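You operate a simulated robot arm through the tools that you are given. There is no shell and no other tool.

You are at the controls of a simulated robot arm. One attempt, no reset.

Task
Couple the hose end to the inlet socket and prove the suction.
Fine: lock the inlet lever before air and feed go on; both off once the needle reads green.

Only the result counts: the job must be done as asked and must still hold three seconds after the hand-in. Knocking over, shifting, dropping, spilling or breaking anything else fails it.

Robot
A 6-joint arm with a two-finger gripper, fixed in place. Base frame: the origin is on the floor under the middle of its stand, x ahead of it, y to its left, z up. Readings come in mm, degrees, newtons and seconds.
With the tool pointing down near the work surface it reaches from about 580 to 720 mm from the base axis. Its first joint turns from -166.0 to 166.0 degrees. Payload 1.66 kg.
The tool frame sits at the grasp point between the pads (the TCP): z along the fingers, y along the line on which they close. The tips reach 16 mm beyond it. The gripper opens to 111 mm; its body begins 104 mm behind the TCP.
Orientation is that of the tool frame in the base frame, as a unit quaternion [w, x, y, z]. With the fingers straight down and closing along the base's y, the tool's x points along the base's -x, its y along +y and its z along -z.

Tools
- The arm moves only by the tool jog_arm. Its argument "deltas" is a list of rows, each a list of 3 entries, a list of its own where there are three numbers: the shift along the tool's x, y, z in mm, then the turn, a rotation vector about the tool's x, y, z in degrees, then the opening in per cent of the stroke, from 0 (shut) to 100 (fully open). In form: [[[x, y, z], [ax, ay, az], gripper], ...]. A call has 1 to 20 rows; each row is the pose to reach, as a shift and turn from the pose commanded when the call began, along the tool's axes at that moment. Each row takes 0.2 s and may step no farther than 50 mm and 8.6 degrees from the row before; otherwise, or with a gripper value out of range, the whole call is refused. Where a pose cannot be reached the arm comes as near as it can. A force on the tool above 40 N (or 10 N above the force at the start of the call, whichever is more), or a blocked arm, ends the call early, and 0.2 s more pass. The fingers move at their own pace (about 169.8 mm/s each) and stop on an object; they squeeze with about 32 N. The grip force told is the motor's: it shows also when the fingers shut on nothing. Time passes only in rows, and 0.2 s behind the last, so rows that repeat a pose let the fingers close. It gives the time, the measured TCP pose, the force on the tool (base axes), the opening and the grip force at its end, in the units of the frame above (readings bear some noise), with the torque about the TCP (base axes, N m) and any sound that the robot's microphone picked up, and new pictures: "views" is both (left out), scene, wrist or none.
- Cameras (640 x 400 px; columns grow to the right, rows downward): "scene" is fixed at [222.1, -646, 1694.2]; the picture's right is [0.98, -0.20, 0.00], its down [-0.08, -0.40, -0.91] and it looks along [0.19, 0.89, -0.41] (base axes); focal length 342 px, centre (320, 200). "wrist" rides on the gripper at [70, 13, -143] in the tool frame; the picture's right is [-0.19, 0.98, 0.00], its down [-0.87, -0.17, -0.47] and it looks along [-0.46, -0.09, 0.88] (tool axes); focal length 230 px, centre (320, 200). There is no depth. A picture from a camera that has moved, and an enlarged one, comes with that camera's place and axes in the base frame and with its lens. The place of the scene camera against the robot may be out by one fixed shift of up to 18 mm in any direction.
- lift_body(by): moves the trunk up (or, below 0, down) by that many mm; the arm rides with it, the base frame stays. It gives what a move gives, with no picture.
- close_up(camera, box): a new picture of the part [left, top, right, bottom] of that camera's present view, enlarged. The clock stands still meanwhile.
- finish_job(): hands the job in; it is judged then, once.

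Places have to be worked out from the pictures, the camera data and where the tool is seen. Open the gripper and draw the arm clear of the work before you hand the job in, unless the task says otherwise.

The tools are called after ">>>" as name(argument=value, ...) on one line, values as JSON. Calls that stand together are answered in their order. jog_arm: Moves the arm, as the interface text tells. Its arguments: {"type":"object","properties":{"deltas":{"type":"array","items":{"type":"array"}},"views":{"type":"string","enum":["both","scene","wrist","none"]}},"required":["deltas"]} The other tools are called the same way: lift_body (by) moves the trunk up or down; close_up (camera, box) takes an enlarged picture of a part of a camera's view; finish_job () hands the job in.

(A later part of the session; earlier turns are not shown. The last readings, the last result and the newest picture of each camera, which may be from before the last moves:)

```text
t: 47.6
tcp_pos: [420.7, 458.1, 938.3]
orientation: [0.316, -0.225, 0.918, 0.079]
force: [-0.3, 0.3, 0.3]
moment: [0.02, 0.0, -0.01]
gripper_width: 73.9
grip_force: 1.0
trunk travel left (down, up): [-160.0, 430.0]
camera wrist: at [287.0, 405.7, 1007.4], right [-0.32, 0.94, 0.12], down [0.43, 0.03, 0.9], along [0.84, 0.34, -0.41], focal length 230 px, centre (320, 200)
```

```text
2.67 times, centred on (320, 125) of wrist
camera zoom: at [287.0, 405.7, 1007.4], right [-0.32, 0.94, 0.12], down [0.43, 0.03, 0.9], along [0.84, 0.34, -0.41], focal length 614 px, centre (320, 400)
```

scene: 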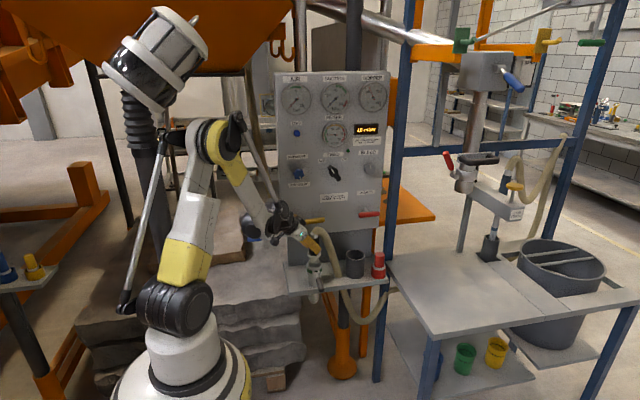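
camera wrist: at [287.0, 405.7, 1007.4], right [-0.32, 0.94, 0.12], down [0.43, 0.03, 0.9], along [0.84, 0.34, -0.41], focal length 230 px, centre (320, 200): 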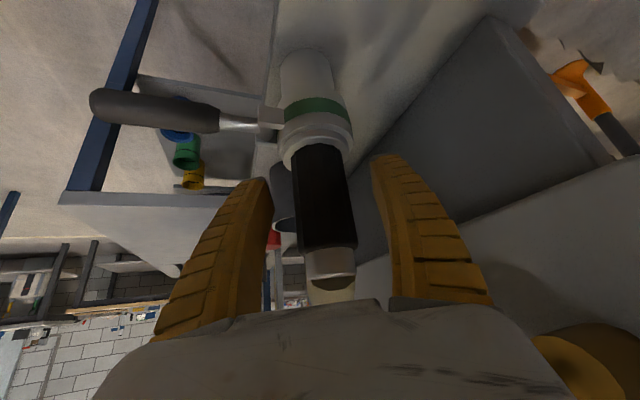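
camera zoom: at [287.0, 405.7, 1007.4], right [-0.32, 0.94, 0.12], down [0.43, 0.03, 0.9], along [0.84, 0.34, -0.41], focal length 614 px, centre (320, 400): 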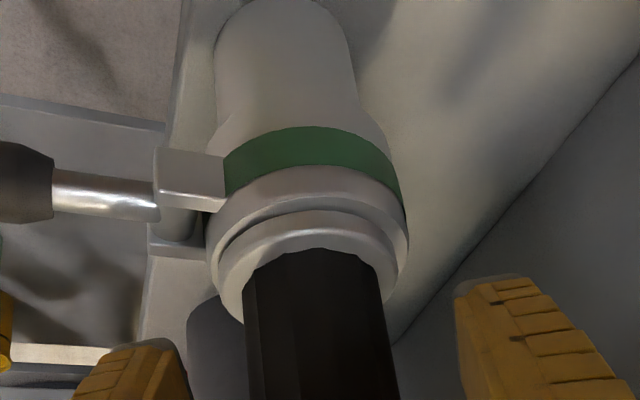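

Released and the hose end stays upright in the socket. To withdraw, I'll ease 12 mm away from the panel side (still clear of the grip) and then rise 110 mm straight up so the fingers clear the hose bend and keep distance from the air lever.

>>> jog_arm(deltas=[[[0, -5, 0], [0, 0, 0], 65], [[0, -11, 0], [0, 0, 0], 65], [[-6.2, -11, -7.9], [0, 0, 0], 65], [[-18.5, -11, -23.6], [0, 0, 0], 65], [[-30.8, -11, -39.4], [0, 0, 0], 65], [[-43.1, -11, -55.2], [0, 0, 0], 65], [[-55.4, -11, -70.9], [0, 0, 0], 65], [[-67.8, -11, -86.7], [0, 0, 0], 65]], views="both")

```text
t: 49.4
tcp_pos: [427.4, 449.6, 1048.3]
orientation: [0.315, -0.225, 0.919, 0.079]
force: [0.4, 0.0, -0.6]
moment: [0.0, 0.0, 0.0]
gripper_width: 73.8
grip_force: 1.0
trunk travel left (down, up): [-160.0, 430.0]
camera wrist: at [293.6, 395.5, 1117.4], right [-0.32, 0.94, 0.12], down [0.43, 0.03, 0.9], along [0.85, 0.34, -0.41], focal length 230 px, centre (320, 200)
```

scene: 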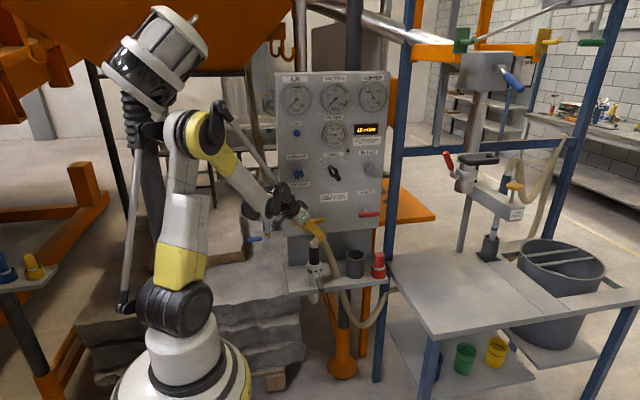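
wrist: 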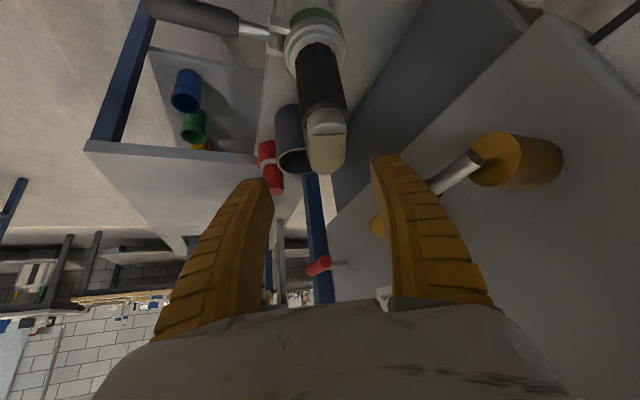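

The hose end stands on its own in the socket. Next is the inlet lever: it points out along −y from a hinge near [429, 435, 866]; the shelf blocks a downward swing, so it should lock upward. I'll back off and turn the tool to close across the lever (along x), mostly pointing down, and look at it from above.

>>> jog_arm(deltas=[[[7.4, -13.3, -1.9], [-3.77, 2.05, -6.84], 65], [[14.8, -26.6, -3.8], [-7.53, 4.09, -13.69], 65], [[22.2, -39.9, -5.7], [-11.3, 6.14, -20.53], 65], [[29.6, -53.2, -7.6], [-15.07, 8.18, -27.37], 65], [[36.9, -66.4, -9.4], [-18.83, 10.23, -34.21], 65], [[44.3, -79.7, -11.3], [-22.6, 12.27, -41.06], 65], [[51.7, -93, -13.2], [-26.36, 14.32, -47.9], 65], [[59.1, -106.3, -15.1], [-30.13, 16.36, -54.74], 65]], views="both")

```text
t: 51.2
tcp_pos: [425.9, 329.1, 1024.5]
orientation: [-0.121, 0.697, -0.696, -0.123]
force: [0.1, -0.5, -0.1]
moment: [0.0, 0.03, -0.01]
gripper_width: 73.7
grip_force: 1.5
trunk travel left (down, up): [-160.0, 430.0]
camera wrist: at [411.2, 215.9, 1133.7], right [-0.98, 0.18, 0.07], down [0.17, 0.65, 0.74], along [0.09, 0.74, -0.67], focal length 230 px, centre (320, 200)
```

scene: 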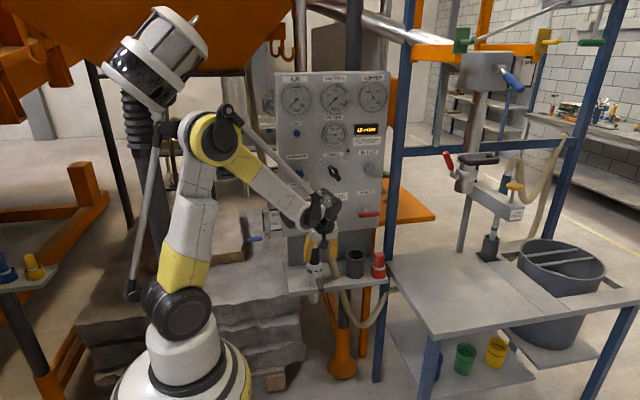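
wrist: 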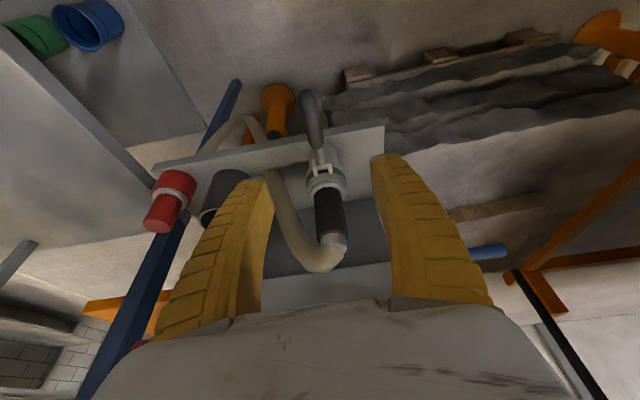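

A clear view of the coupled hose end and lever from above. I'll enlarge it to judge seating and lever position.

>>> close_up(camera="wrist", box=[260, 70, 400, 280])

>>> close_up(camera="wrist", box=[285, 80, 365, 190])

>>> close_up(camera="scene", box=[285, 225, 345, 305])

```text
1.90 times, centred on (330, 175) of wrist
camera zoom: at [411.2, 215.9, 1133.7], right [-0.98, 0.18, 0.07], down [0.17, 0.65, 0.74], along [0.09, 0.74, -0.67], focal length 438 px, centre (301, 248)
```

zoom: 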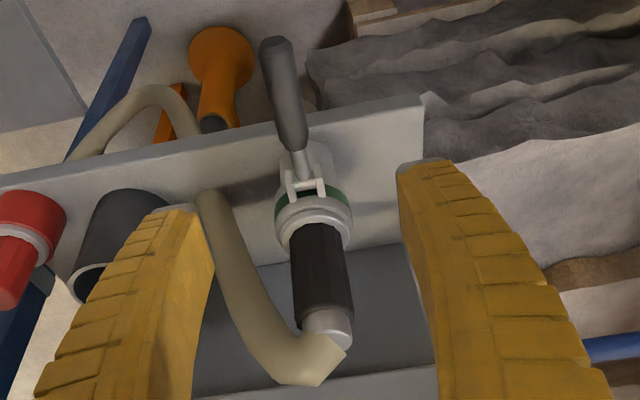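

```text
3.64 times, centred on (325, 135) of wrist
camera zoom: at [411.2, 215.9, 1133.7], right [-0.98, 0.18, 0.07], down [0.17, 0.65, 0.74], along [0.09, 0.74, -0.67], focal length 837 px, centre (302, 436)
```

zoom: 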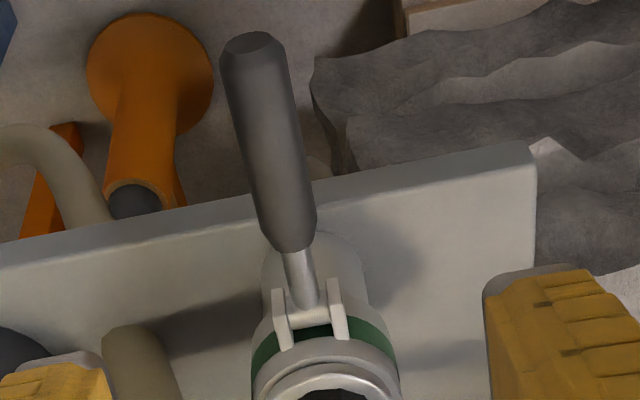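

```text
5.00 times, centred on (315, 265) of scene
camera zoom: at [222.1, -646.0, 1694.2], right [0.98, -0.2, 0.0], down [-0.08, -0.4, -0.91], along [0.19, 0.89, -0.41], focal length 1710 px, centre (345, -125)
```

zoom: 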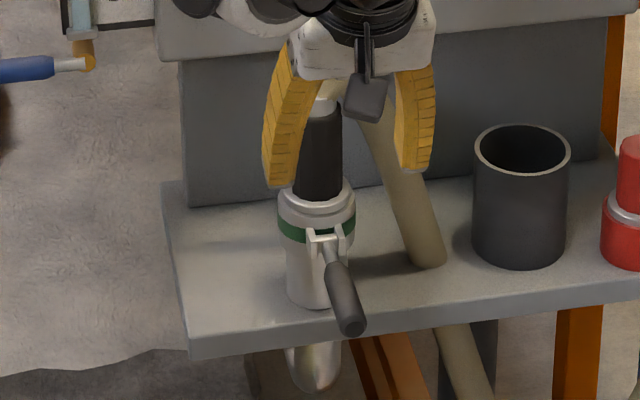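

The coupling looks well seated. The lever lies along y at x ≈ 428.3 with its handle from y = 323 to 400, about 19 mm thick at z ≈ 873. I'll come down over it to z ≈ 940 with the fingers opened to about 50 mm.

>>> jog_arm(deltas=[[[2.9, -0.8, 28.7], [0, 3.3, 0], 45], [[5.9, -1.6, 57.4], [0, 6.7, 0], 45], [[8.8, -2.4, 86.1], [0, 10, 0], 45]], views="both")

>>> close_up(camera="wrist", box=[220, 20, 420, 220])

>>> close_up(camera="scene", box=[285, 225, 345, 305])

```text
t: 52.0
tcp_pos: [428.5, 352.4, 939.0]
orientation: [0.06, -0.703, 0.706, 0.061]
force: [-0.4, 0.3, -0.3]
moment: [-0.02, -0.02, -0.03]
gripper_width: 52.3
grip_force: 1.5
trunk travel left (down, up): [-160.0, 430.0]
camera wrist: at [414.2, 258.7, 1067.0], right [-0.98, 0.19, 0.03], down [0.17, 0.77, 0.61], along [0.09, 0.61, -0.79], focal length 230 px, centre (320, 200)
```

scene: 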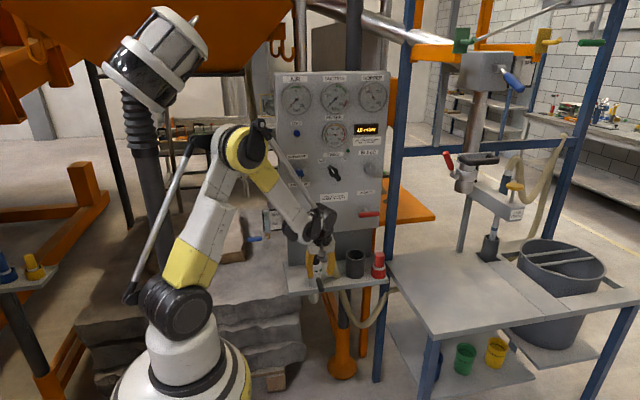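
wrist: 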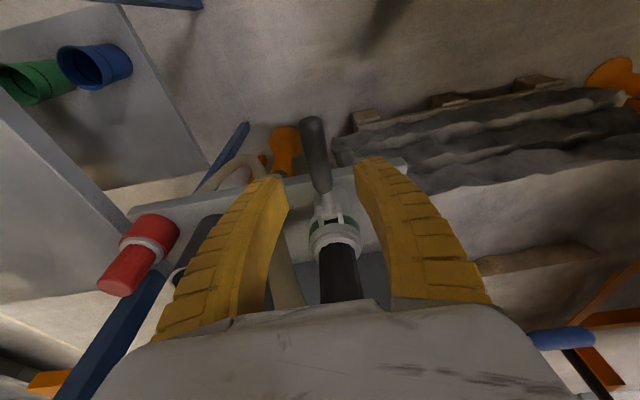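

```text
2.00 times, centred on (320, 120) of wrist
camera zoom: at [414.2, 258.7, 1067.0], right [-0.98, 0.19, 0.03], down [0.17, 0.77, 0.61], along [0.09, 0.61, -0.79], focal length 460 px, centre (320, 360)
```

zoom: 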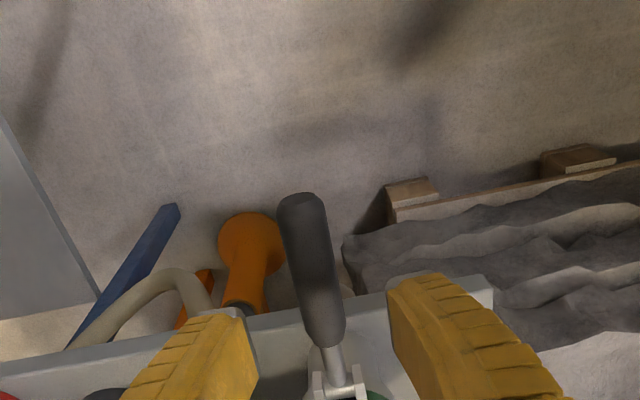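

```text
5.00 times, centred on (315, 265) of scene
camera zoom: at [222.1, -646.0, 1694.2], right [0.98, -0.2, 0.0], down [-0.08, -0.4, -0.91], along [0.19, 0.89, -0.41], focal length 1710 px, centre (345, -125)
```

zoom: 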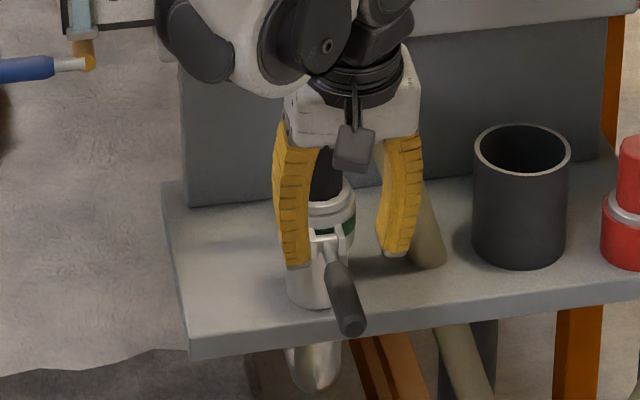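

The lever is centred between the fingers. I'll descend 66 mm to the handle and close on it.

>>> jog_arm(deltas=[[[4.3, 0, 21.7], [0, 0, 0], 45], [[8.7, 0, 43.3], [0, 0, 0], 45], [[13, 0, 65], [0, 0, 0], 45], [[13, 0, 65], [0, 0, 0], 45], [[13, 0, 65], [0, 0, 0], 10], [[13, 0, 65], [0, 0, 0], 10], [[13, 0, 65], [0, 0, 0], 10]], views="both")

>>> close_up(camera="scene", box=[285, 225, 345, 305])

```text
t: 53.6
tcp_pos: [428.6, 348.3, 873.8]
orientation: [0.06, -0.703, 0.706, 0.061]
force: [5.3, -0.7, -2.2]
moment: [0.0, 0.05, -0.06]
gripper_width: 18.1
grip_force: 4.9
trunk travel left (down, up): [-160.0, 430.0]
camera wrist: at [414.2, 256.5, 1000.8], right [-0.98, 0.19, 0.03], down [0.17, 0.77, 0.61], along [0.09, 0.61, -0.79], focal length 230 px, centre (320, 200)
```

scene: 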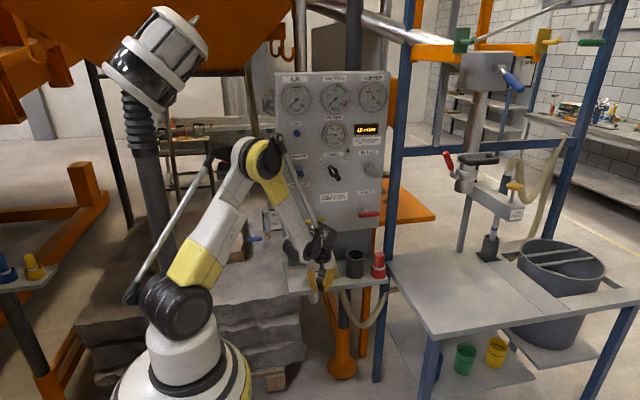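
wrist: 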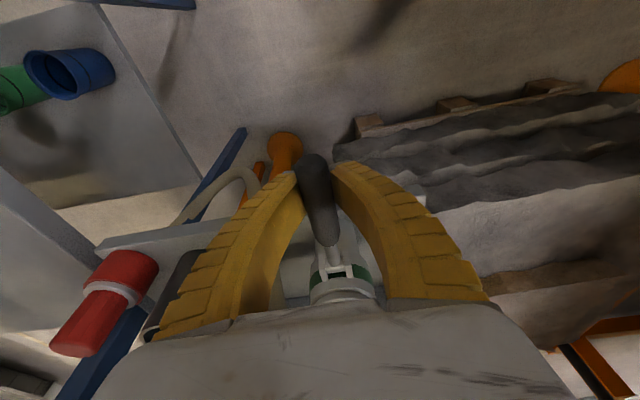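

```text
5.00 times, centred on (315, 265) of scene
camera zoom: at [222.1, -646.0, 1694.2], right [0.98, -0.2, 0.0], down [-0.08, -0.4, -0.91], along [0.19, 0.89, -0.41], focal length 1710 px, centre (345, -125)
```

zoom: 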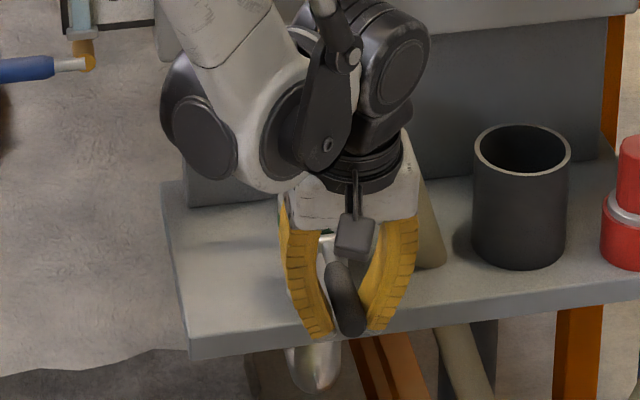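

The handle is held (18 mm). I'll swing it upward along an arc about the hinge (radius about 83 mm), first only some 20°, watching the force.

>>> jog_arm(deltas=[[[0, 0, 0], [0, 0, 0], 0], [[-1.6, 0, -6.1], [0, -2, 0], 0], [[-4.0, 0, -13.0], [0, -4.3, 0], 0], [[-7.0, 0, -19.6], [0, -6.6, 0], 0], [[-10.7, 0, -25.9], [0, -8.9, 0], 0]], views="both")

>>> close_up(camera="scene", box=[285, 225, 345, 305])

```text
t: 54.2
tcp_pos: [430.2, 347.8, 876.1]
orientation: [0.069, -0.703, 0.704, 0.071]
force: [5.3, 1.6, -32.7]
moment: [-0.01, 0.1, -0.02]
gripper_width: 12.9
grip_force: 34.3
trunk travel left (down, up): [-160.0, 430.0]
stopped in row 3: the force on the tool passed its limit at 47 N (the readings are from after the stop); the commanded pose is now the measured one
camera wrist: at [415.5, 253.0, 1001.4], right [-0.98, 0.19, 0.04], down [0.17, 0.76, 0.63], along [0.09, 0.63, -0.77], focal length 230 px, centre (320, 200)
```

scene: 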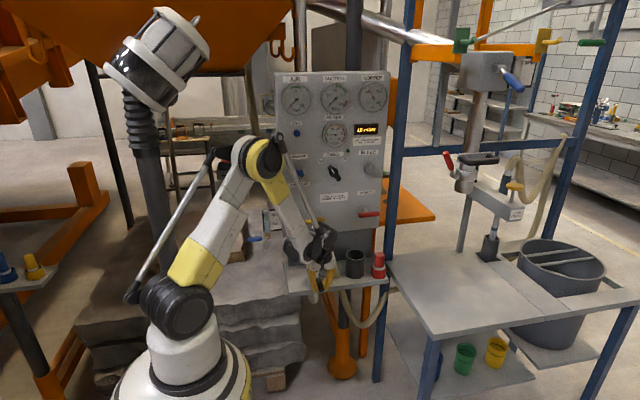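
wrist: 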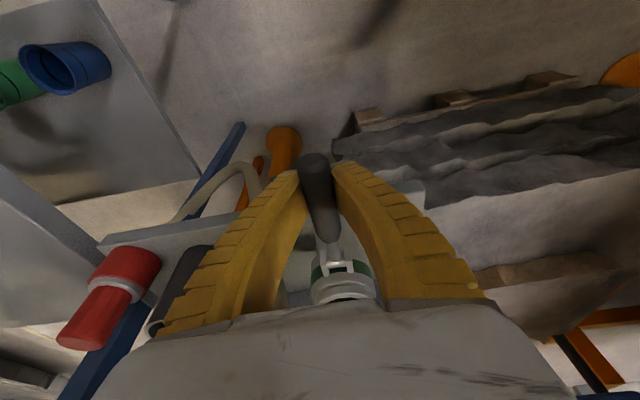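

```text
5.00 times, centred on (315, 265) of scene
camera zoom: at [222.1, -646.0, 1694.2], right [0.98, -0.2, 0.0], down [-0.08, -0.4, -0.91], along [0.19, 0.89, -0.41], focal length 1710 px, centre (345, -125)
```

zoom: 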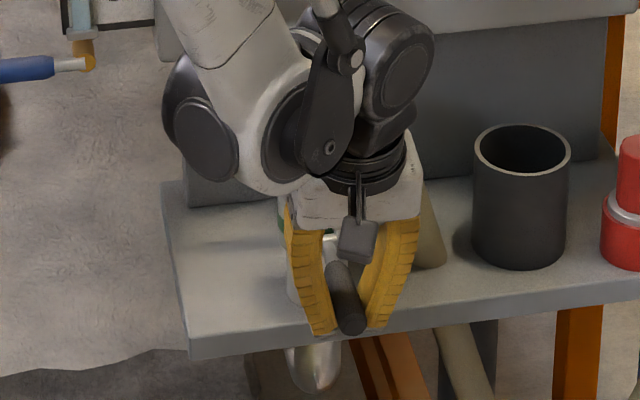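

The lever does not go up: 47 N without movement, so it is at its upper stop and must lock downward. I'll try a gentle swing down with the handle still held.

>>> jog_arm(deltas=[[[1.2, 0, 5.9], [0, 0, 0], 10], [[2.1, 0, 12.8], [0, 0, 0], 10], [[2.5, 0, 19.9], [0, 0, 0], 10], [[2.4, 0, 27], [0, 0, 0], 10]], views="both")

>>> close_up(camera="scene", box=[285, 225, 345, 305])

```text
t: 55.2
tcp_pos: [428.3, 350.2, 851.3]
orientation: [0.069, -0.703, 0.704, 0.072]
force: [-0.4, -0.5, -0.3]
moment: [-0.01, -0.04, -0.06]
gripper_width: 14.6
grip_force: 1.9
trunk travel left (down, up): [-160.0, 430.0]
camera wrist: at [413.3, 254.8, 976.3], right [-0.98, 0.19, 0.04], down [0.17, 0.75, 0.63], along [0.09, 0.63, -0.77], focal length 230 px, centre (320, 200)
```

scene: 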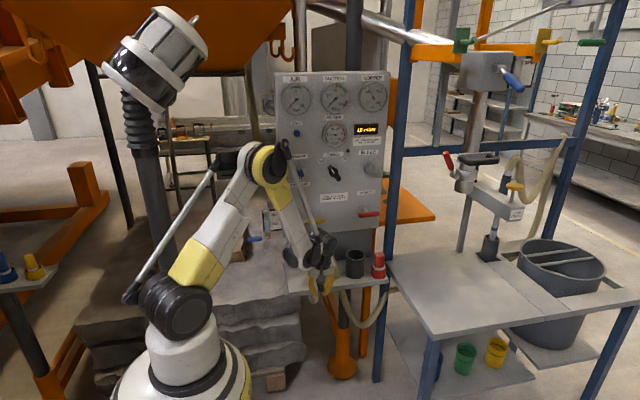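
wrist: 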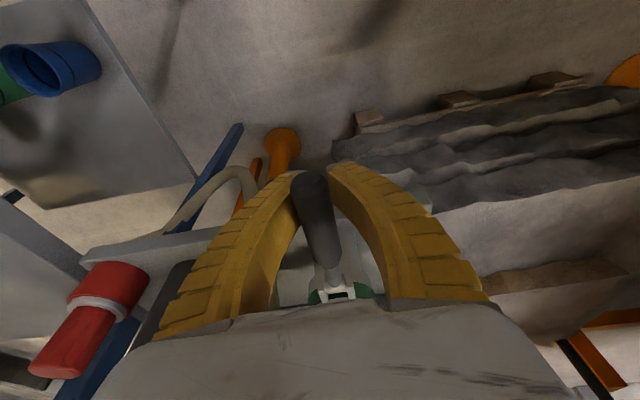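

```text
5.00 times, centred on (315, 265) of scene
camera zoom: at [222.1, -646.0, 1694.2], right [0.98, -0.2, 0.0], down [-0.08, -0.4, -0.91], along [0.19, 0.89, -0.41], focal length 1710 px, centre (345, -125)
```

zoom: 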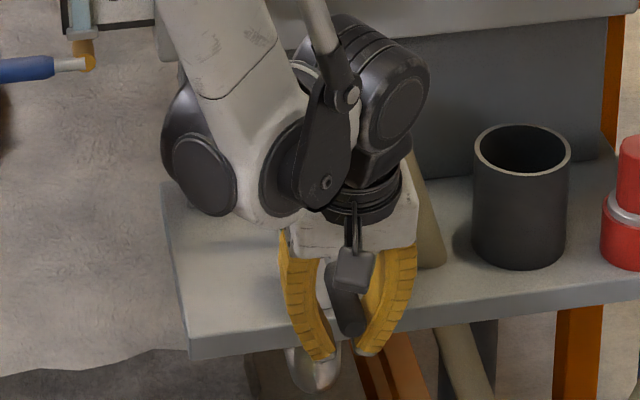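

Inconclusive: with that light squeeze the fingers just slid down around the handle. I'll reopen, return to handle height, squeeze fully and then swing downward along the arc.

>>> jog_arm(deltas=[[[0, 0, 0], [0, 0, 0], 40], [[0, 0, 0], [0, 0, 0], 45], [[-4.3, 0, -21.6], [0, 0, 0], 45], [[-4.3, 0, -21.6], [0, 0, 0], 0], [[-4.3, 0, -21.6], [0, 0, 0], 0], [[-4.3, 0, -21.6], [0, 0, 0], 0]], views="wrist")

>>> close_up(camera="scene", box=[285, 225, 345, 305])

```text
t: 56.6
tcp_pos: [429.0, 350.1, 873.1]
orientation: [0.07, -0.702, 0.705, 0.072]
force: [16.2, -4.2, -10.1]
moment: [-0.1, 0.08, -0.13]
gripper_width: 15.9
grip_force: 34.0
trunk travel left (down, up): [-160.0, 430.0]
camera wrist: at [415.3, 254.2, 997.4], right [-0.98, 0.19, 0.04], down [0.17, 0.75, 0.63], along [0.09, 0.63, -0.77], focal length 230 px, centre (320, 200)
```

wrist: 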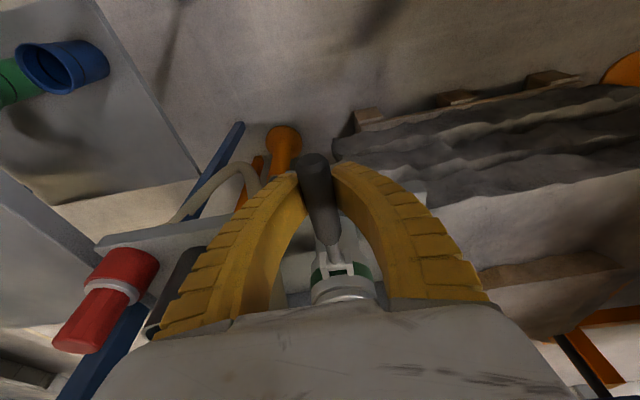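

```text
5.00 times, centred on (315, 265) of scene
camera zoom: at [222.1, -646.0, 1694.2], right [0.98, -0.2, 0.0], down [-0.08, -0.4, -0.91], along [0.19, 0.89, -0.41], focal length 1710 px, centre (345, -125)
```

zoom: 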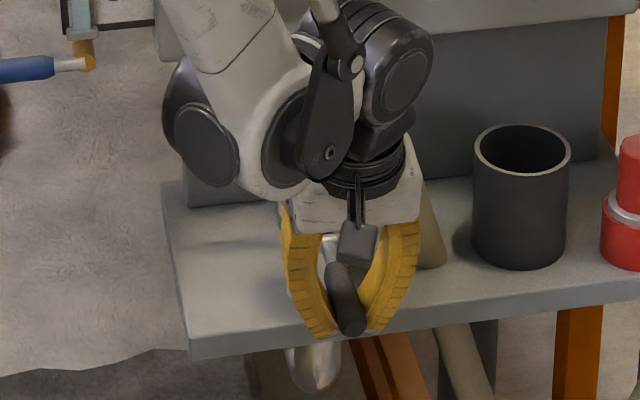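

Now firmly pinched at the handle. Swinging down along the arc, with a small sideways centring.

>>> jog_arm(deltas=[[[0, -1.5, 0], [0, 0, 0], 0], [[1.2, -1.5, 6.9], [0, 0, 0], 0], [[1.8, -1.5, 13.9], [0, 0, 0], 0], [[1.9, -1.5, 21], [0, 0, 0], 0], [[1.4, -1.5, 28.3], [0, 0, 0], 0]], views="wrist")

>>> close_up(camera="scene", box=[285, 225, 345, 305])

```text
t: 57.8
tcp_pos: [430.2, 355.8, 844.0]
orientation: [0.07, -0.703, 0.704, 0.071]
force: [0.6, -0.2, 0.0]
moment: [0.01, 0.0, 0.0]
gripper_width: 0.0
grip_force: 28.9
trunk travel left (down, up): [-160.0, 430.0]
camera wrist: at [414.6, 259.5, 970.0], right [-0.98, 0.19, 0.04], down [0.17, 0.75, 0.63], along [0.09, 0.63, -0.77], focal length 230 px, centre (320, 200)
```

wrist: 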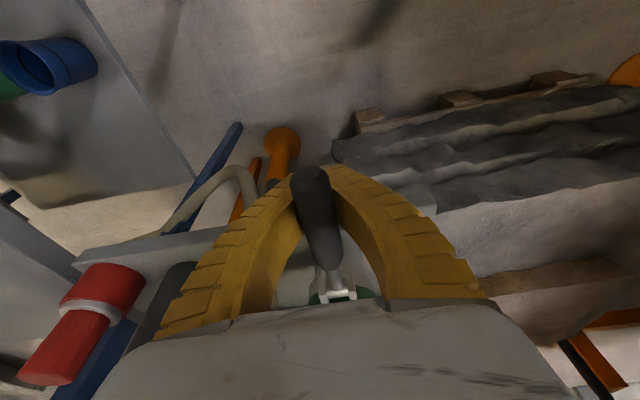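

```text
5.00 times, centred on (315, 265) of scene
camera zoom: at [222.1, -646.0, 1694.2], right [0.98, -0.2, 0.0], down [-0.08, -0.4, -0.91], along [0.19, 0.89, -0.41], focal length 1710 px, centre (345, -125)
```

zoom: 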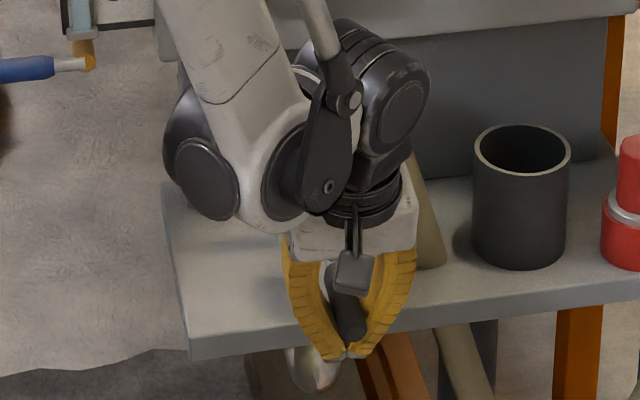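

The fingers slipped past and closed beneath the handle, so friction alone won't settle it. With the handle now caged above the closed tips I'll pull up slowly (15 mm/s) to see whether it is a stop or just a stiff hinge.

>>> jog_arm(deltas=[[[-0.6, 0, -2.9], [0, 0, 0], 0], [[-1.2, 0, -5.9], [0, 0, 0], 0], [[-1.8, 0, -8.8], [0, 0, 0], 0], [[-2.4, 0, -11.8], [0, 0, 0], 0], [[-2.9, 0, -14.7], [0, 0, 0], 0], [[-3.5, 0, -17.6], [0, 0, 0], 0], [[-4.1, 0, -20.6], [0, 0, 0], 0], [[-4.7, 0, -23.5], [0, 0, 0], 0], [[-5.3, 0, -26.5], [0, 0, 0], 0], [[-5.9, 0, -29.4], [0, 0, 0], 0]], views="wrist")

>>> close_up(camera="scene", box=[285, 225, 345, 305])

```text
t: 59.1
tcp_pos: [429.6, 356.6, 859.7]
orientation: [0.068, -0.702, 0.705, 0.071]
force: [-1.1, 3.5, -29.8]
moment: [-0.21, -0.04, -0.01]
gripper_width: 5.7
grip_force: 29.8
trunk travel left (down, up): [-160.0, 430.0]
stopped in row 6: the force on the tool passed its limit at 42 N (the readings are from after the stop); the commanded pose is now the measured one
camera wrist: at [415.6, 260.0, 984.0], right [-0.98, 0.19, 0.04], down [0.17, 0.76, 0.63], along [0.09, 0.63, -0.77], focal length 230 px, centre (320, 200)
```

wrist: 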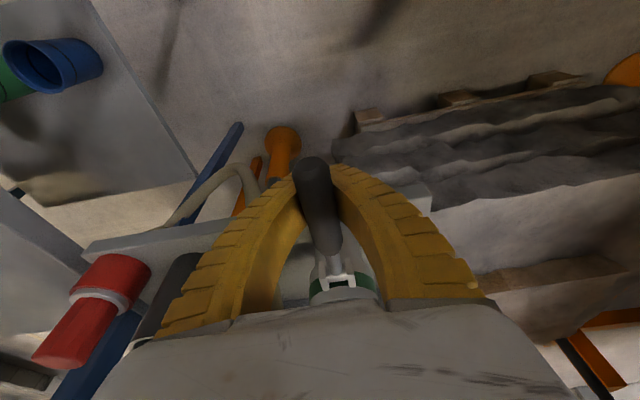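

```text
5.00 times, centred on (315, 265) of scene
camera zoom: at [222.1, -646.0, 1694.2], right [0.98, -0.2, 0.0], down [-0.08, -0.4, -0.91], along [0.19, 0.89, -0.41], focal length 1710 px, centre (345, -125)
```

zoom: 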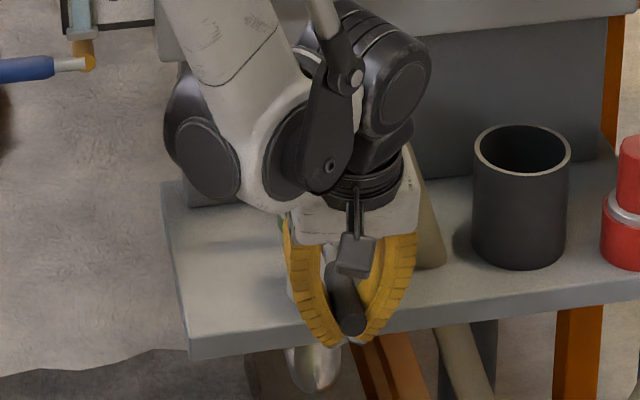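

Upward is a definite stop (42 N). So it must go down: I'll free the handle, rise above it, close the fingers and push it down from on top.

>>> jog_arm(deltas=[[[0.8, 0, 4], [0, 0, 0], 0], [[0.8, 0, 4], [0, 0, 0], 45], [[0.8, 0, 4], [0, 0, 0], 50], [[-5, 0, -25], [0, 0, 0], 50], [[-10, 0, -50], [0, 0, 0], 50], [[3, 0, -65], [0, 0, 0], 50], [[15, 0, -66], [0, 0, 0], 0], [[15, 0, -66], [0, 0, 0], 0]], views="wrist")

>>> close_up(camera="scene", box=[285, 225, 345, 305])

```text
t: 60.9
tcp_pos: [428.4, 326.0, 921.4]
orientation: [0.069, -0.703, 0.704, 0.071]
force: [0.1, -0.5, -0.2]
moment: [-0.03, 0.01, -0.01]
gripper_width: 0.1
grip_force: 28.6
trunk travel left (down, up): [-160.0, 430.0]
camera wrist: at [414.6, 230.7, 1047.2], right [-0.98, 0.19, 0.04], down [0.17, 0.75, 0.63], along [0.09, 0.63, -0.77], focal length 230 px, centre (320, 200)
```

wrist: 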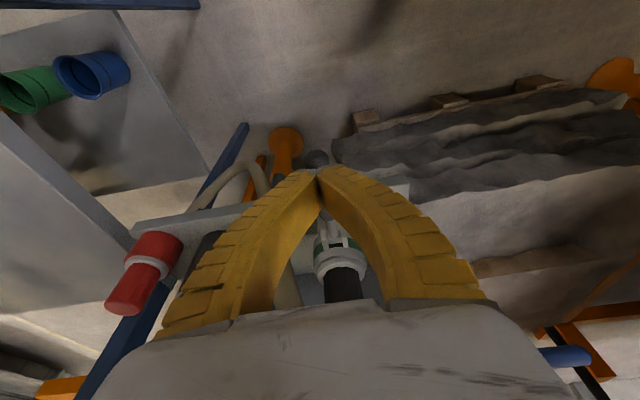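

```text
5.00 times, centred on (315, 265) of scene
camera zoom: at [222.1, -646.0, 1694.2], right [0.98, -0.2, 0.0], down [-0.08, -0.4, -0.91], along [0.19, 0.89, -0.41], focal length 1710 px, centre (345, -125)
```

zoom: 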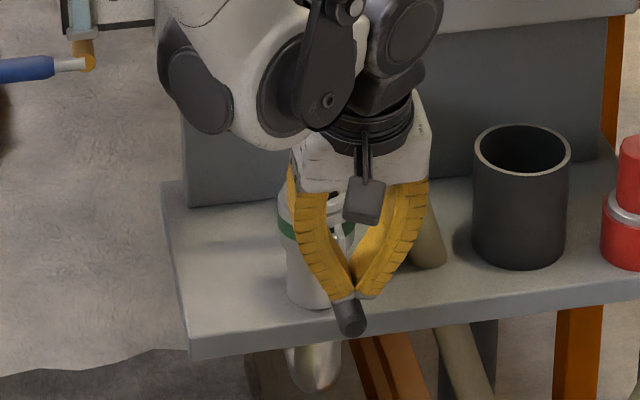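

Positioned above the outer end of the handle with closed fingers. Pressing down now in steps of about 10 mm.

>>> jog_arm(deltas=[[[-1.1, 0, 20], [0, 0, 0], 0], [[0.1, 0, 26], [0, 0, 0], 0], [[1.3, 0, 31.8], [0, 0, 0], 0], [[2.2, 0, 36.7], [0, 0, 0], 0], [[3.2, 0, 41.6], [0, 0, 0], 0], [[3.7, 0, 46.6], [0, 0, 0], 0], [[4.2, 0, 51.6], [0, 0, 0], 0]], views="wrist")

>>> close_up(camera="scene", box=[285, 225, 345, 305])

```text
t: 62.5
tcp_pos: [427.8, 333.7, 871.3]
orientation: [0.069, -0.702, 0.705, 0.071]
force: [1.7, -0.4, 0.6]
moment: [0.01, 0.02, 0.0]
gripper_width: 0.0
grip_force: 28.1
trunk travel left (down, up): [-160.0, 430.0]
camera wrist: at [414.5, 237.4, 995.7], right [-0.98, 0.19, 0.04], down [0.17, 0.75, 0.63], along [0.09, 0.63, -0.77], focal length 230 px, centre (320, 200)
```

wrist: 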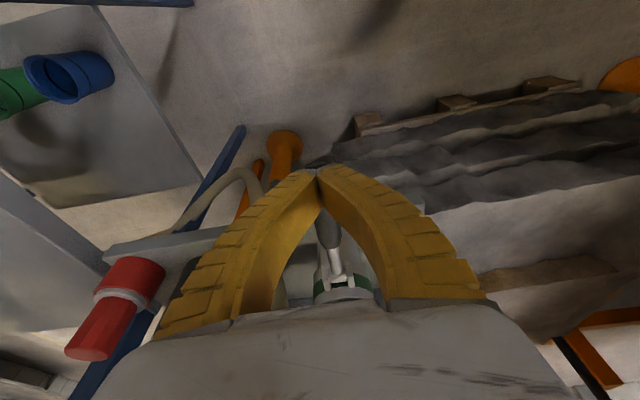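

```text
5.00 times, centred on (315, 265) of scene
camera zoom: at [222.1, -646.0, 1694.2], right [0.98, -0.2, 0.0], down [-0.08, -0.4, -0.91], along [0.19, 0.89, -0.41], focal length 1710 px, centre (345, -125)
```

zoom: 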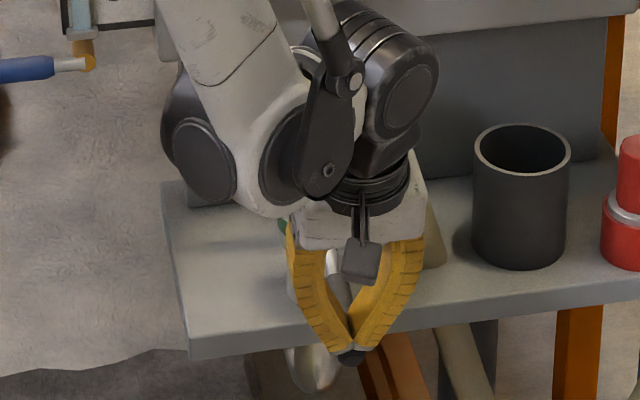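

The lever yields downward with almost no force. I'll keep following its arc down to roughly 45°.

>>> jog_arm(deltas=[[[2.5, 0, 7], [0, 0, 0], 0], [[4.9, 0, 14.3], [0, 0, 0], 0], [[4.4, 0, 22.2], [0, 0, 0], 0], [[0.7, 0, 31.8], [0, 0, 0], 0], [[-4.6, 0, 41.9], [0, 0, 0], 0]], views="both")

>>> close_up(camera="scene", box=[285, 225, 345, 305])

```text
t: 63.7
tcp_pos: [427.7, 346.1, 829.7]
orientation: [0.069, -0.702, 0.705, 0.072]
force: [-0.3, -0.2, 0.8]
moment: [-0.05, -0.06, 0.0]
gripper_width: 0.1
grip_force: 28.5
trunk travel left (down, up): [-160.0, 430.0]
camera wrist: at [414.6, 250.8, 955.2], right [-0.98, 0.19, 0.04], down [0.17, 0.75, 0.63], along [0.09, 0.63, -0.77], focal length 230 px, centre (320, 200)
```

scene: 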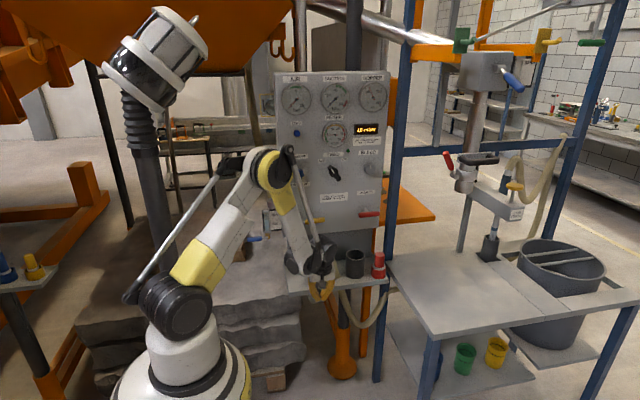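
wrist: 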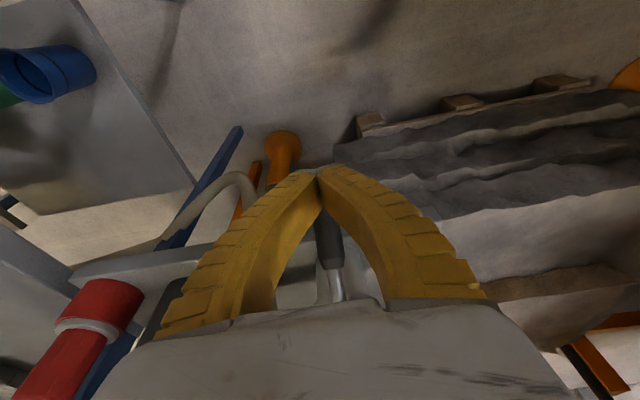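

```text
5.00 times, centred on (315, 265) of scene
camera zoom: at [222.1, -646.0, 1694.2], right [0.98, -0.2, 0.0], down [-0.08, -0.4, -0.91], along [0.19, 0.89, -0.41], focal length 1710 px, centre (345, -125)
```

zoom: 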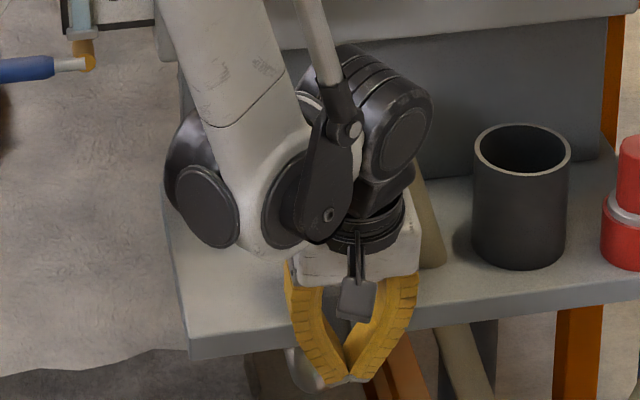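

Still light. Continuing the arc toward 60–75° and watching for the end stop.

>>> jog_arm(deltas=[[[-6.5, 0, 6.7], [0, 0, 0], 0], [[-14.3, 0, 14.9], [0, 0, 0], 0], [[-18.3, 0, 18.8], [0, 0, 0], 0], [[-22.3, 0, 22.7], [0, 0, 0], 0], [[-26.3, 0, 25.7], [0, 0, 0], 0], [[-30.2, 0, 28.6], [0, 0, 0], 0]], views="both")

>>> close_up(camera="scene", box=[285, 225, 345, 305])

```text
t: 64.9
tcp_pos: [429.4, 368.2, 811.4]
orientation: [0.067, -0.702, 0.706, 0.068]
force: [-1.2, -19.8, 17.5]
moment: [0.25, -0.14, -0.05]
gripper_width: 6.2
grip_force: 27.9
trunk travel left (down, up): [-160.0, 430.0]
stopped in row 5: the force on the tool passed its limit at 45 N (the readings are from after the stop); the commanded pose is now the measured one
camera wrist: at [414.2, 274.2, 938.1], right [-0.98, 0.19, 0.04], down [0.17, 0.76, 0.63], along [0.09, 0.62, -0.78], focal length 230 px, centre (320, 200)
```

scene: 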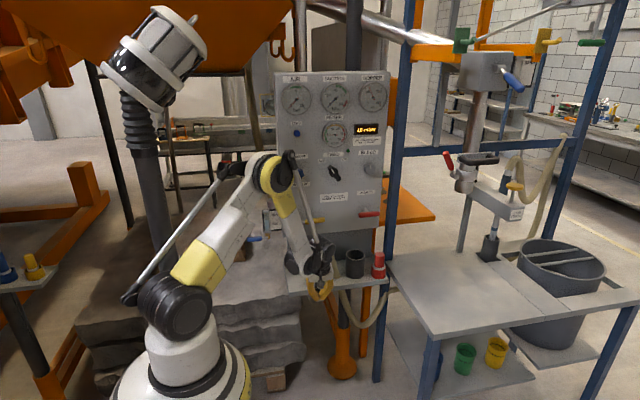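
wrist: 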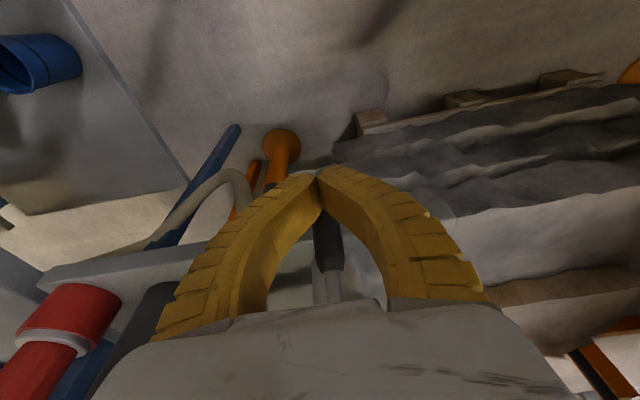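

```text
5.00 times, centred on (315, 265) of scene
camera zoom: at [222.1, -646.0, 1694.2], right [0.98, -0.2, 0.0], down [-0.08, -0.4, -0.91], along [0.19, 0.89, -0.41], focal length 1710 px, centre (345, -125)
```

zoom: 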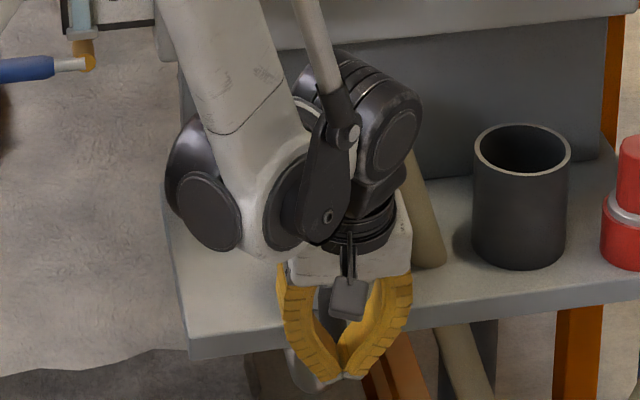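

A firm stop at about 60–65° down (45 N). I'll back the fingers off and look at whether the lever stays there.

>>> jog_arm(deltas=[[[10, 0, -4], [0, 0, 0], 0], [[30, 0, -12], [0, 0, 0], 0], [[45, 0, -40], [0, 0, 0], 0], [[45, 0, -80], [0, 0, 0], 0], [[45, 0, -120], [0, 0, 0], 0]], views="both")

>>> close_up(camera="scene", box=[285, 225, 345, 305])

>>> close_up(camera="wrist", box=[240, 80, 400, 240])

```text
t: 66.1
tcp_pos: [429.4, 304.9, 920.3]
orientation: [0.067, -0.702, 0.705, 0.069]
force: [0.2, 0.4, 1.3]
moment: [0.03, 0.01, 0.0]
gripper_width: 0.0
grip_force: 28.3
trunk travel left (down, up): [-160.0, 430.0]
camera wrist: at [414.1, 209.4, 1046.7], right [-0.98, 0.19, 0.04], down [0.17, 0.76, 0.63], along [0.09, 0.62, -0.78], focal length 230 px, centre (320, 200)
```

scene: 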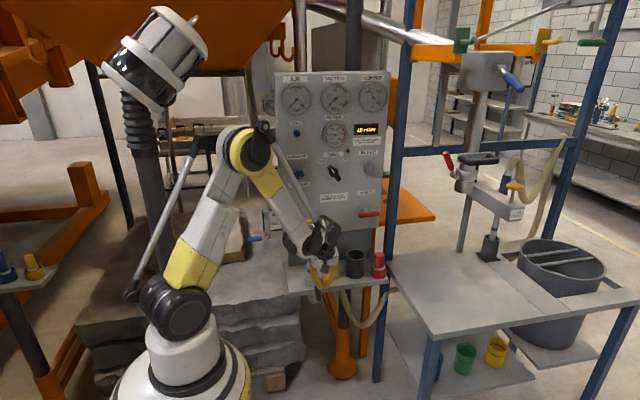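
wrist: 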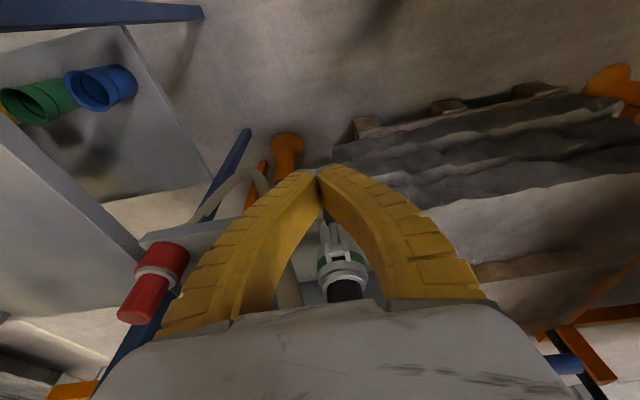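

```text
5.00 times, centred on (315, 265) of scene
camera zoom: at [222.1, -646.0, 1694.2], right [0.98, -0.2, 0.0], down [-0.08, -0.4, -0.91], along [0.19, 0.89, -0.41], focal length 1710 px, centre (345, -125)
```

zoom: 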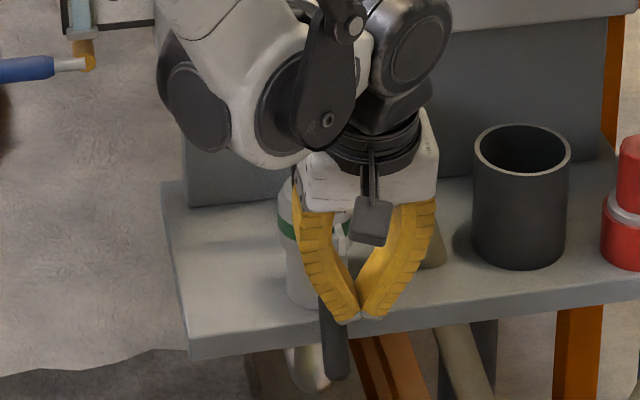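

```text
2.50 times, centred on (320, 160) of wrist
camera zoom: at [414.1, 209.4, 1046.7], right [-0.98, 0.19, 0.04], down [0.17, 0.76, 0.63], along [0.09, 0.62, -0.78], focal length 575 px, centre (320, 300)
```

zoom: 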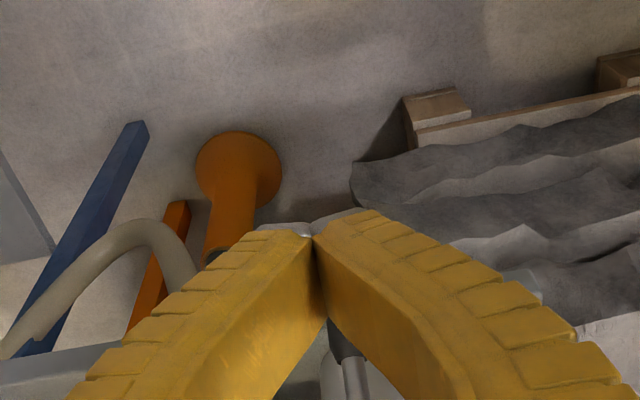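

The lever stays down. I'll rise clear to inspect it properly from the scene camera.

>>> jog_arm(deltas=[[[8, 0, -40], [0, 0, 0], 0], [[16, 0, -80], [0, 0, 0], 0], [[24, 0, -120], [0, 0, 0], 0], [[32, 0, -160], [0, 0, 0], 0]], views="both")

>>> close_up(camera="scene", box=[285, 225, 345, 305])

>>> close_up(camera="wrist", box=[240, 100, 440, 300])

```text
t: 67.1
tcp_pos: [429.3, 242.8, 1071.2]
orientation: [0.067, -0.702, 0.705, 0.07]
force: [0.0, 0.1, 0.3]
moment: [0.03, -0.03, 0.0]
gripper_width: 0.0
grip_force: 29.0
trunk travel left (down, up): [-160.0, 430.0]
camera wrist: at [414.2, 146.7, 1198.3], right [-0.98, 0.19, 0.04], down [0.17, 0.76, 0.63], along [0.09, 0.62, -0.78], focal length 230 px, centre (320, 200)
```

scene: 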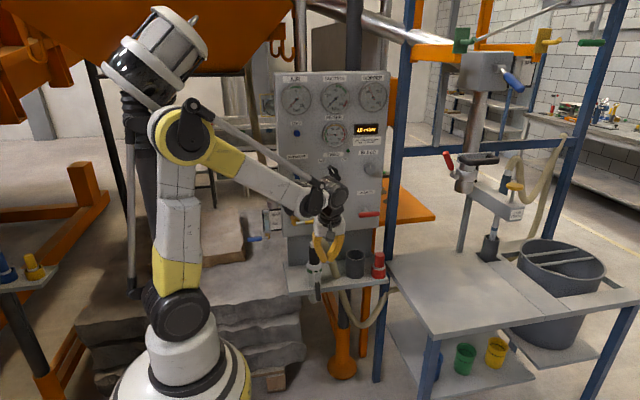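
wrist: 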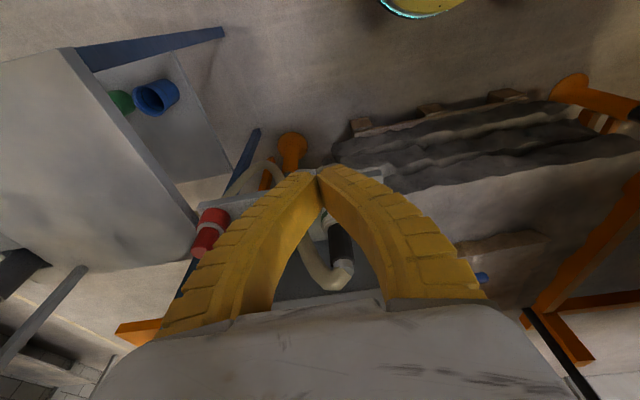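

```text
5.00 times, centred on (315, 265) of scene
camera zoom: at [222.1, -646.0, 1694.2], right [0.98, -0.2, 0.0], down [-0.08, -0.4, -0.91], along [0.19, 0.89, -0.41], focal length 1710 px, centre (345, -125)
```

zoom: 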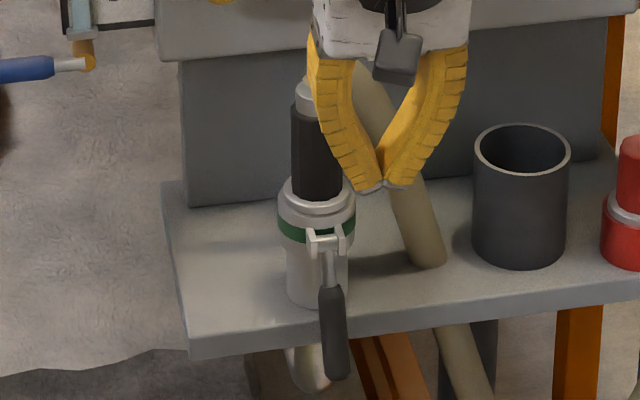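

```text
2.00 times, centred on (340, 200) of wrist
camera zoom: at [414.2, 146.7, 1198.3], right [-0.98, 0.19, 0.04], down [0.17, 0.76, 0.63], along [0.09, 0.62, -0.78], focal length 460 px, centre (280, 200)
```

zoom: 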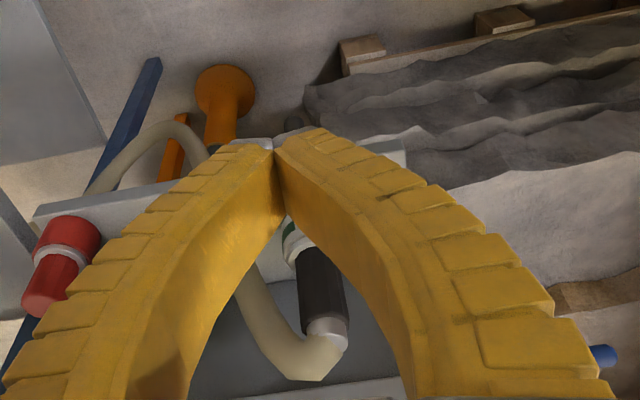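

The lever is down at about 70–75° and the hose end sits firmly: inlet locked. Next is the air valve lever (pivot ≈ [366, 535, 1045], handle out to x ≈ 488). I'll bring the tool round to face the panel with the fingers closing vertically, stopping about 110 mm in front of the handle.

>>> jog_arm(deltas=[[[-15.3, -3, 0.7], [-2.93, -2.94, 6.43], 40], [[-30.6, -6.1, 1.5], [-5.86, -5.88, 12.87], 40], [[-45.9, -9.1, 2.2], [-8.78, -8.82, 19.3], 40], [[-61.2, -12.2, 3], [-11.71, -11.76, 25.74], 40], [[-76.5, -15.2, 3.7], [-14.64, -14.7, 32.17], 40], [[-91.8, -18.3, 4.4], [-17.57, -17.64, 38.6], 40], [[-107.2, -21.3, 5.2], [-20.49, -20.58, 45.04], 40], [[-122.5, -24.4, 5.9], [-23.42, -23.52, 51.47], 40], [[-137.8, -27.4, 6.6], [-26.35, -26.46, 57.9], 40], [[-153.1, -30.5, 7.4], [-29.28, -29.4, 64.34], 40], [[-168.4, -33.5, 8.1], [-32.2, -32.34, 70.77], 40], [[-183.7, -36.6, 8.9], [-35.13, -35.28, 77.21], 40], [[-199, -39.6, 9.6], [-38.06, -38.22, 83.64], 40]], views="both")

```text
t: 69.9
tcp_pos: [470.4, 439.2, 1099.2]
orientation: [0.001, 0.001, 0.866, 0.5]
force: [0.0, 0.1, 0.1]
moment: [0.01, -0.01, 0.03]
gripper_width: 46.9
grip_force: 1.9
trunk travel left (down, up): [-160.0, 430.0]
camera wrist: at [399.1, 323.8, 1181.8], right [0.19, 0.49, 0.85], down [0.86, -0.49, 0.09], along [0.46, 0.72, -0.52], focal length 230 px, centre (320, 200)
```

scene: 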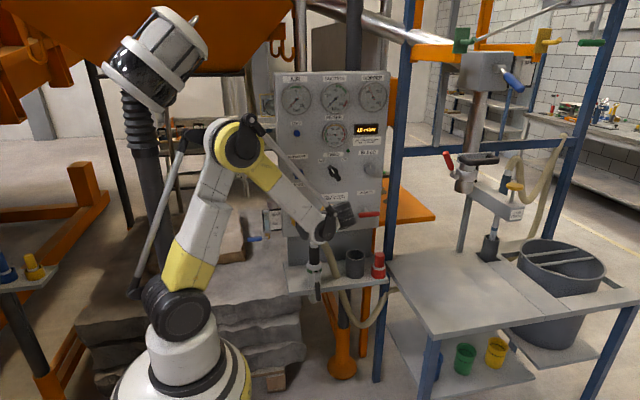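
wrist: 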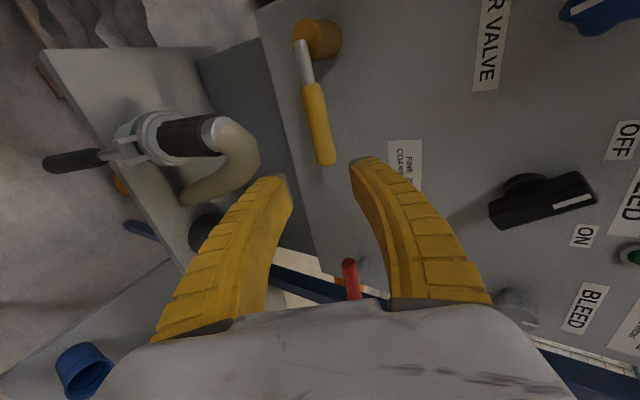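

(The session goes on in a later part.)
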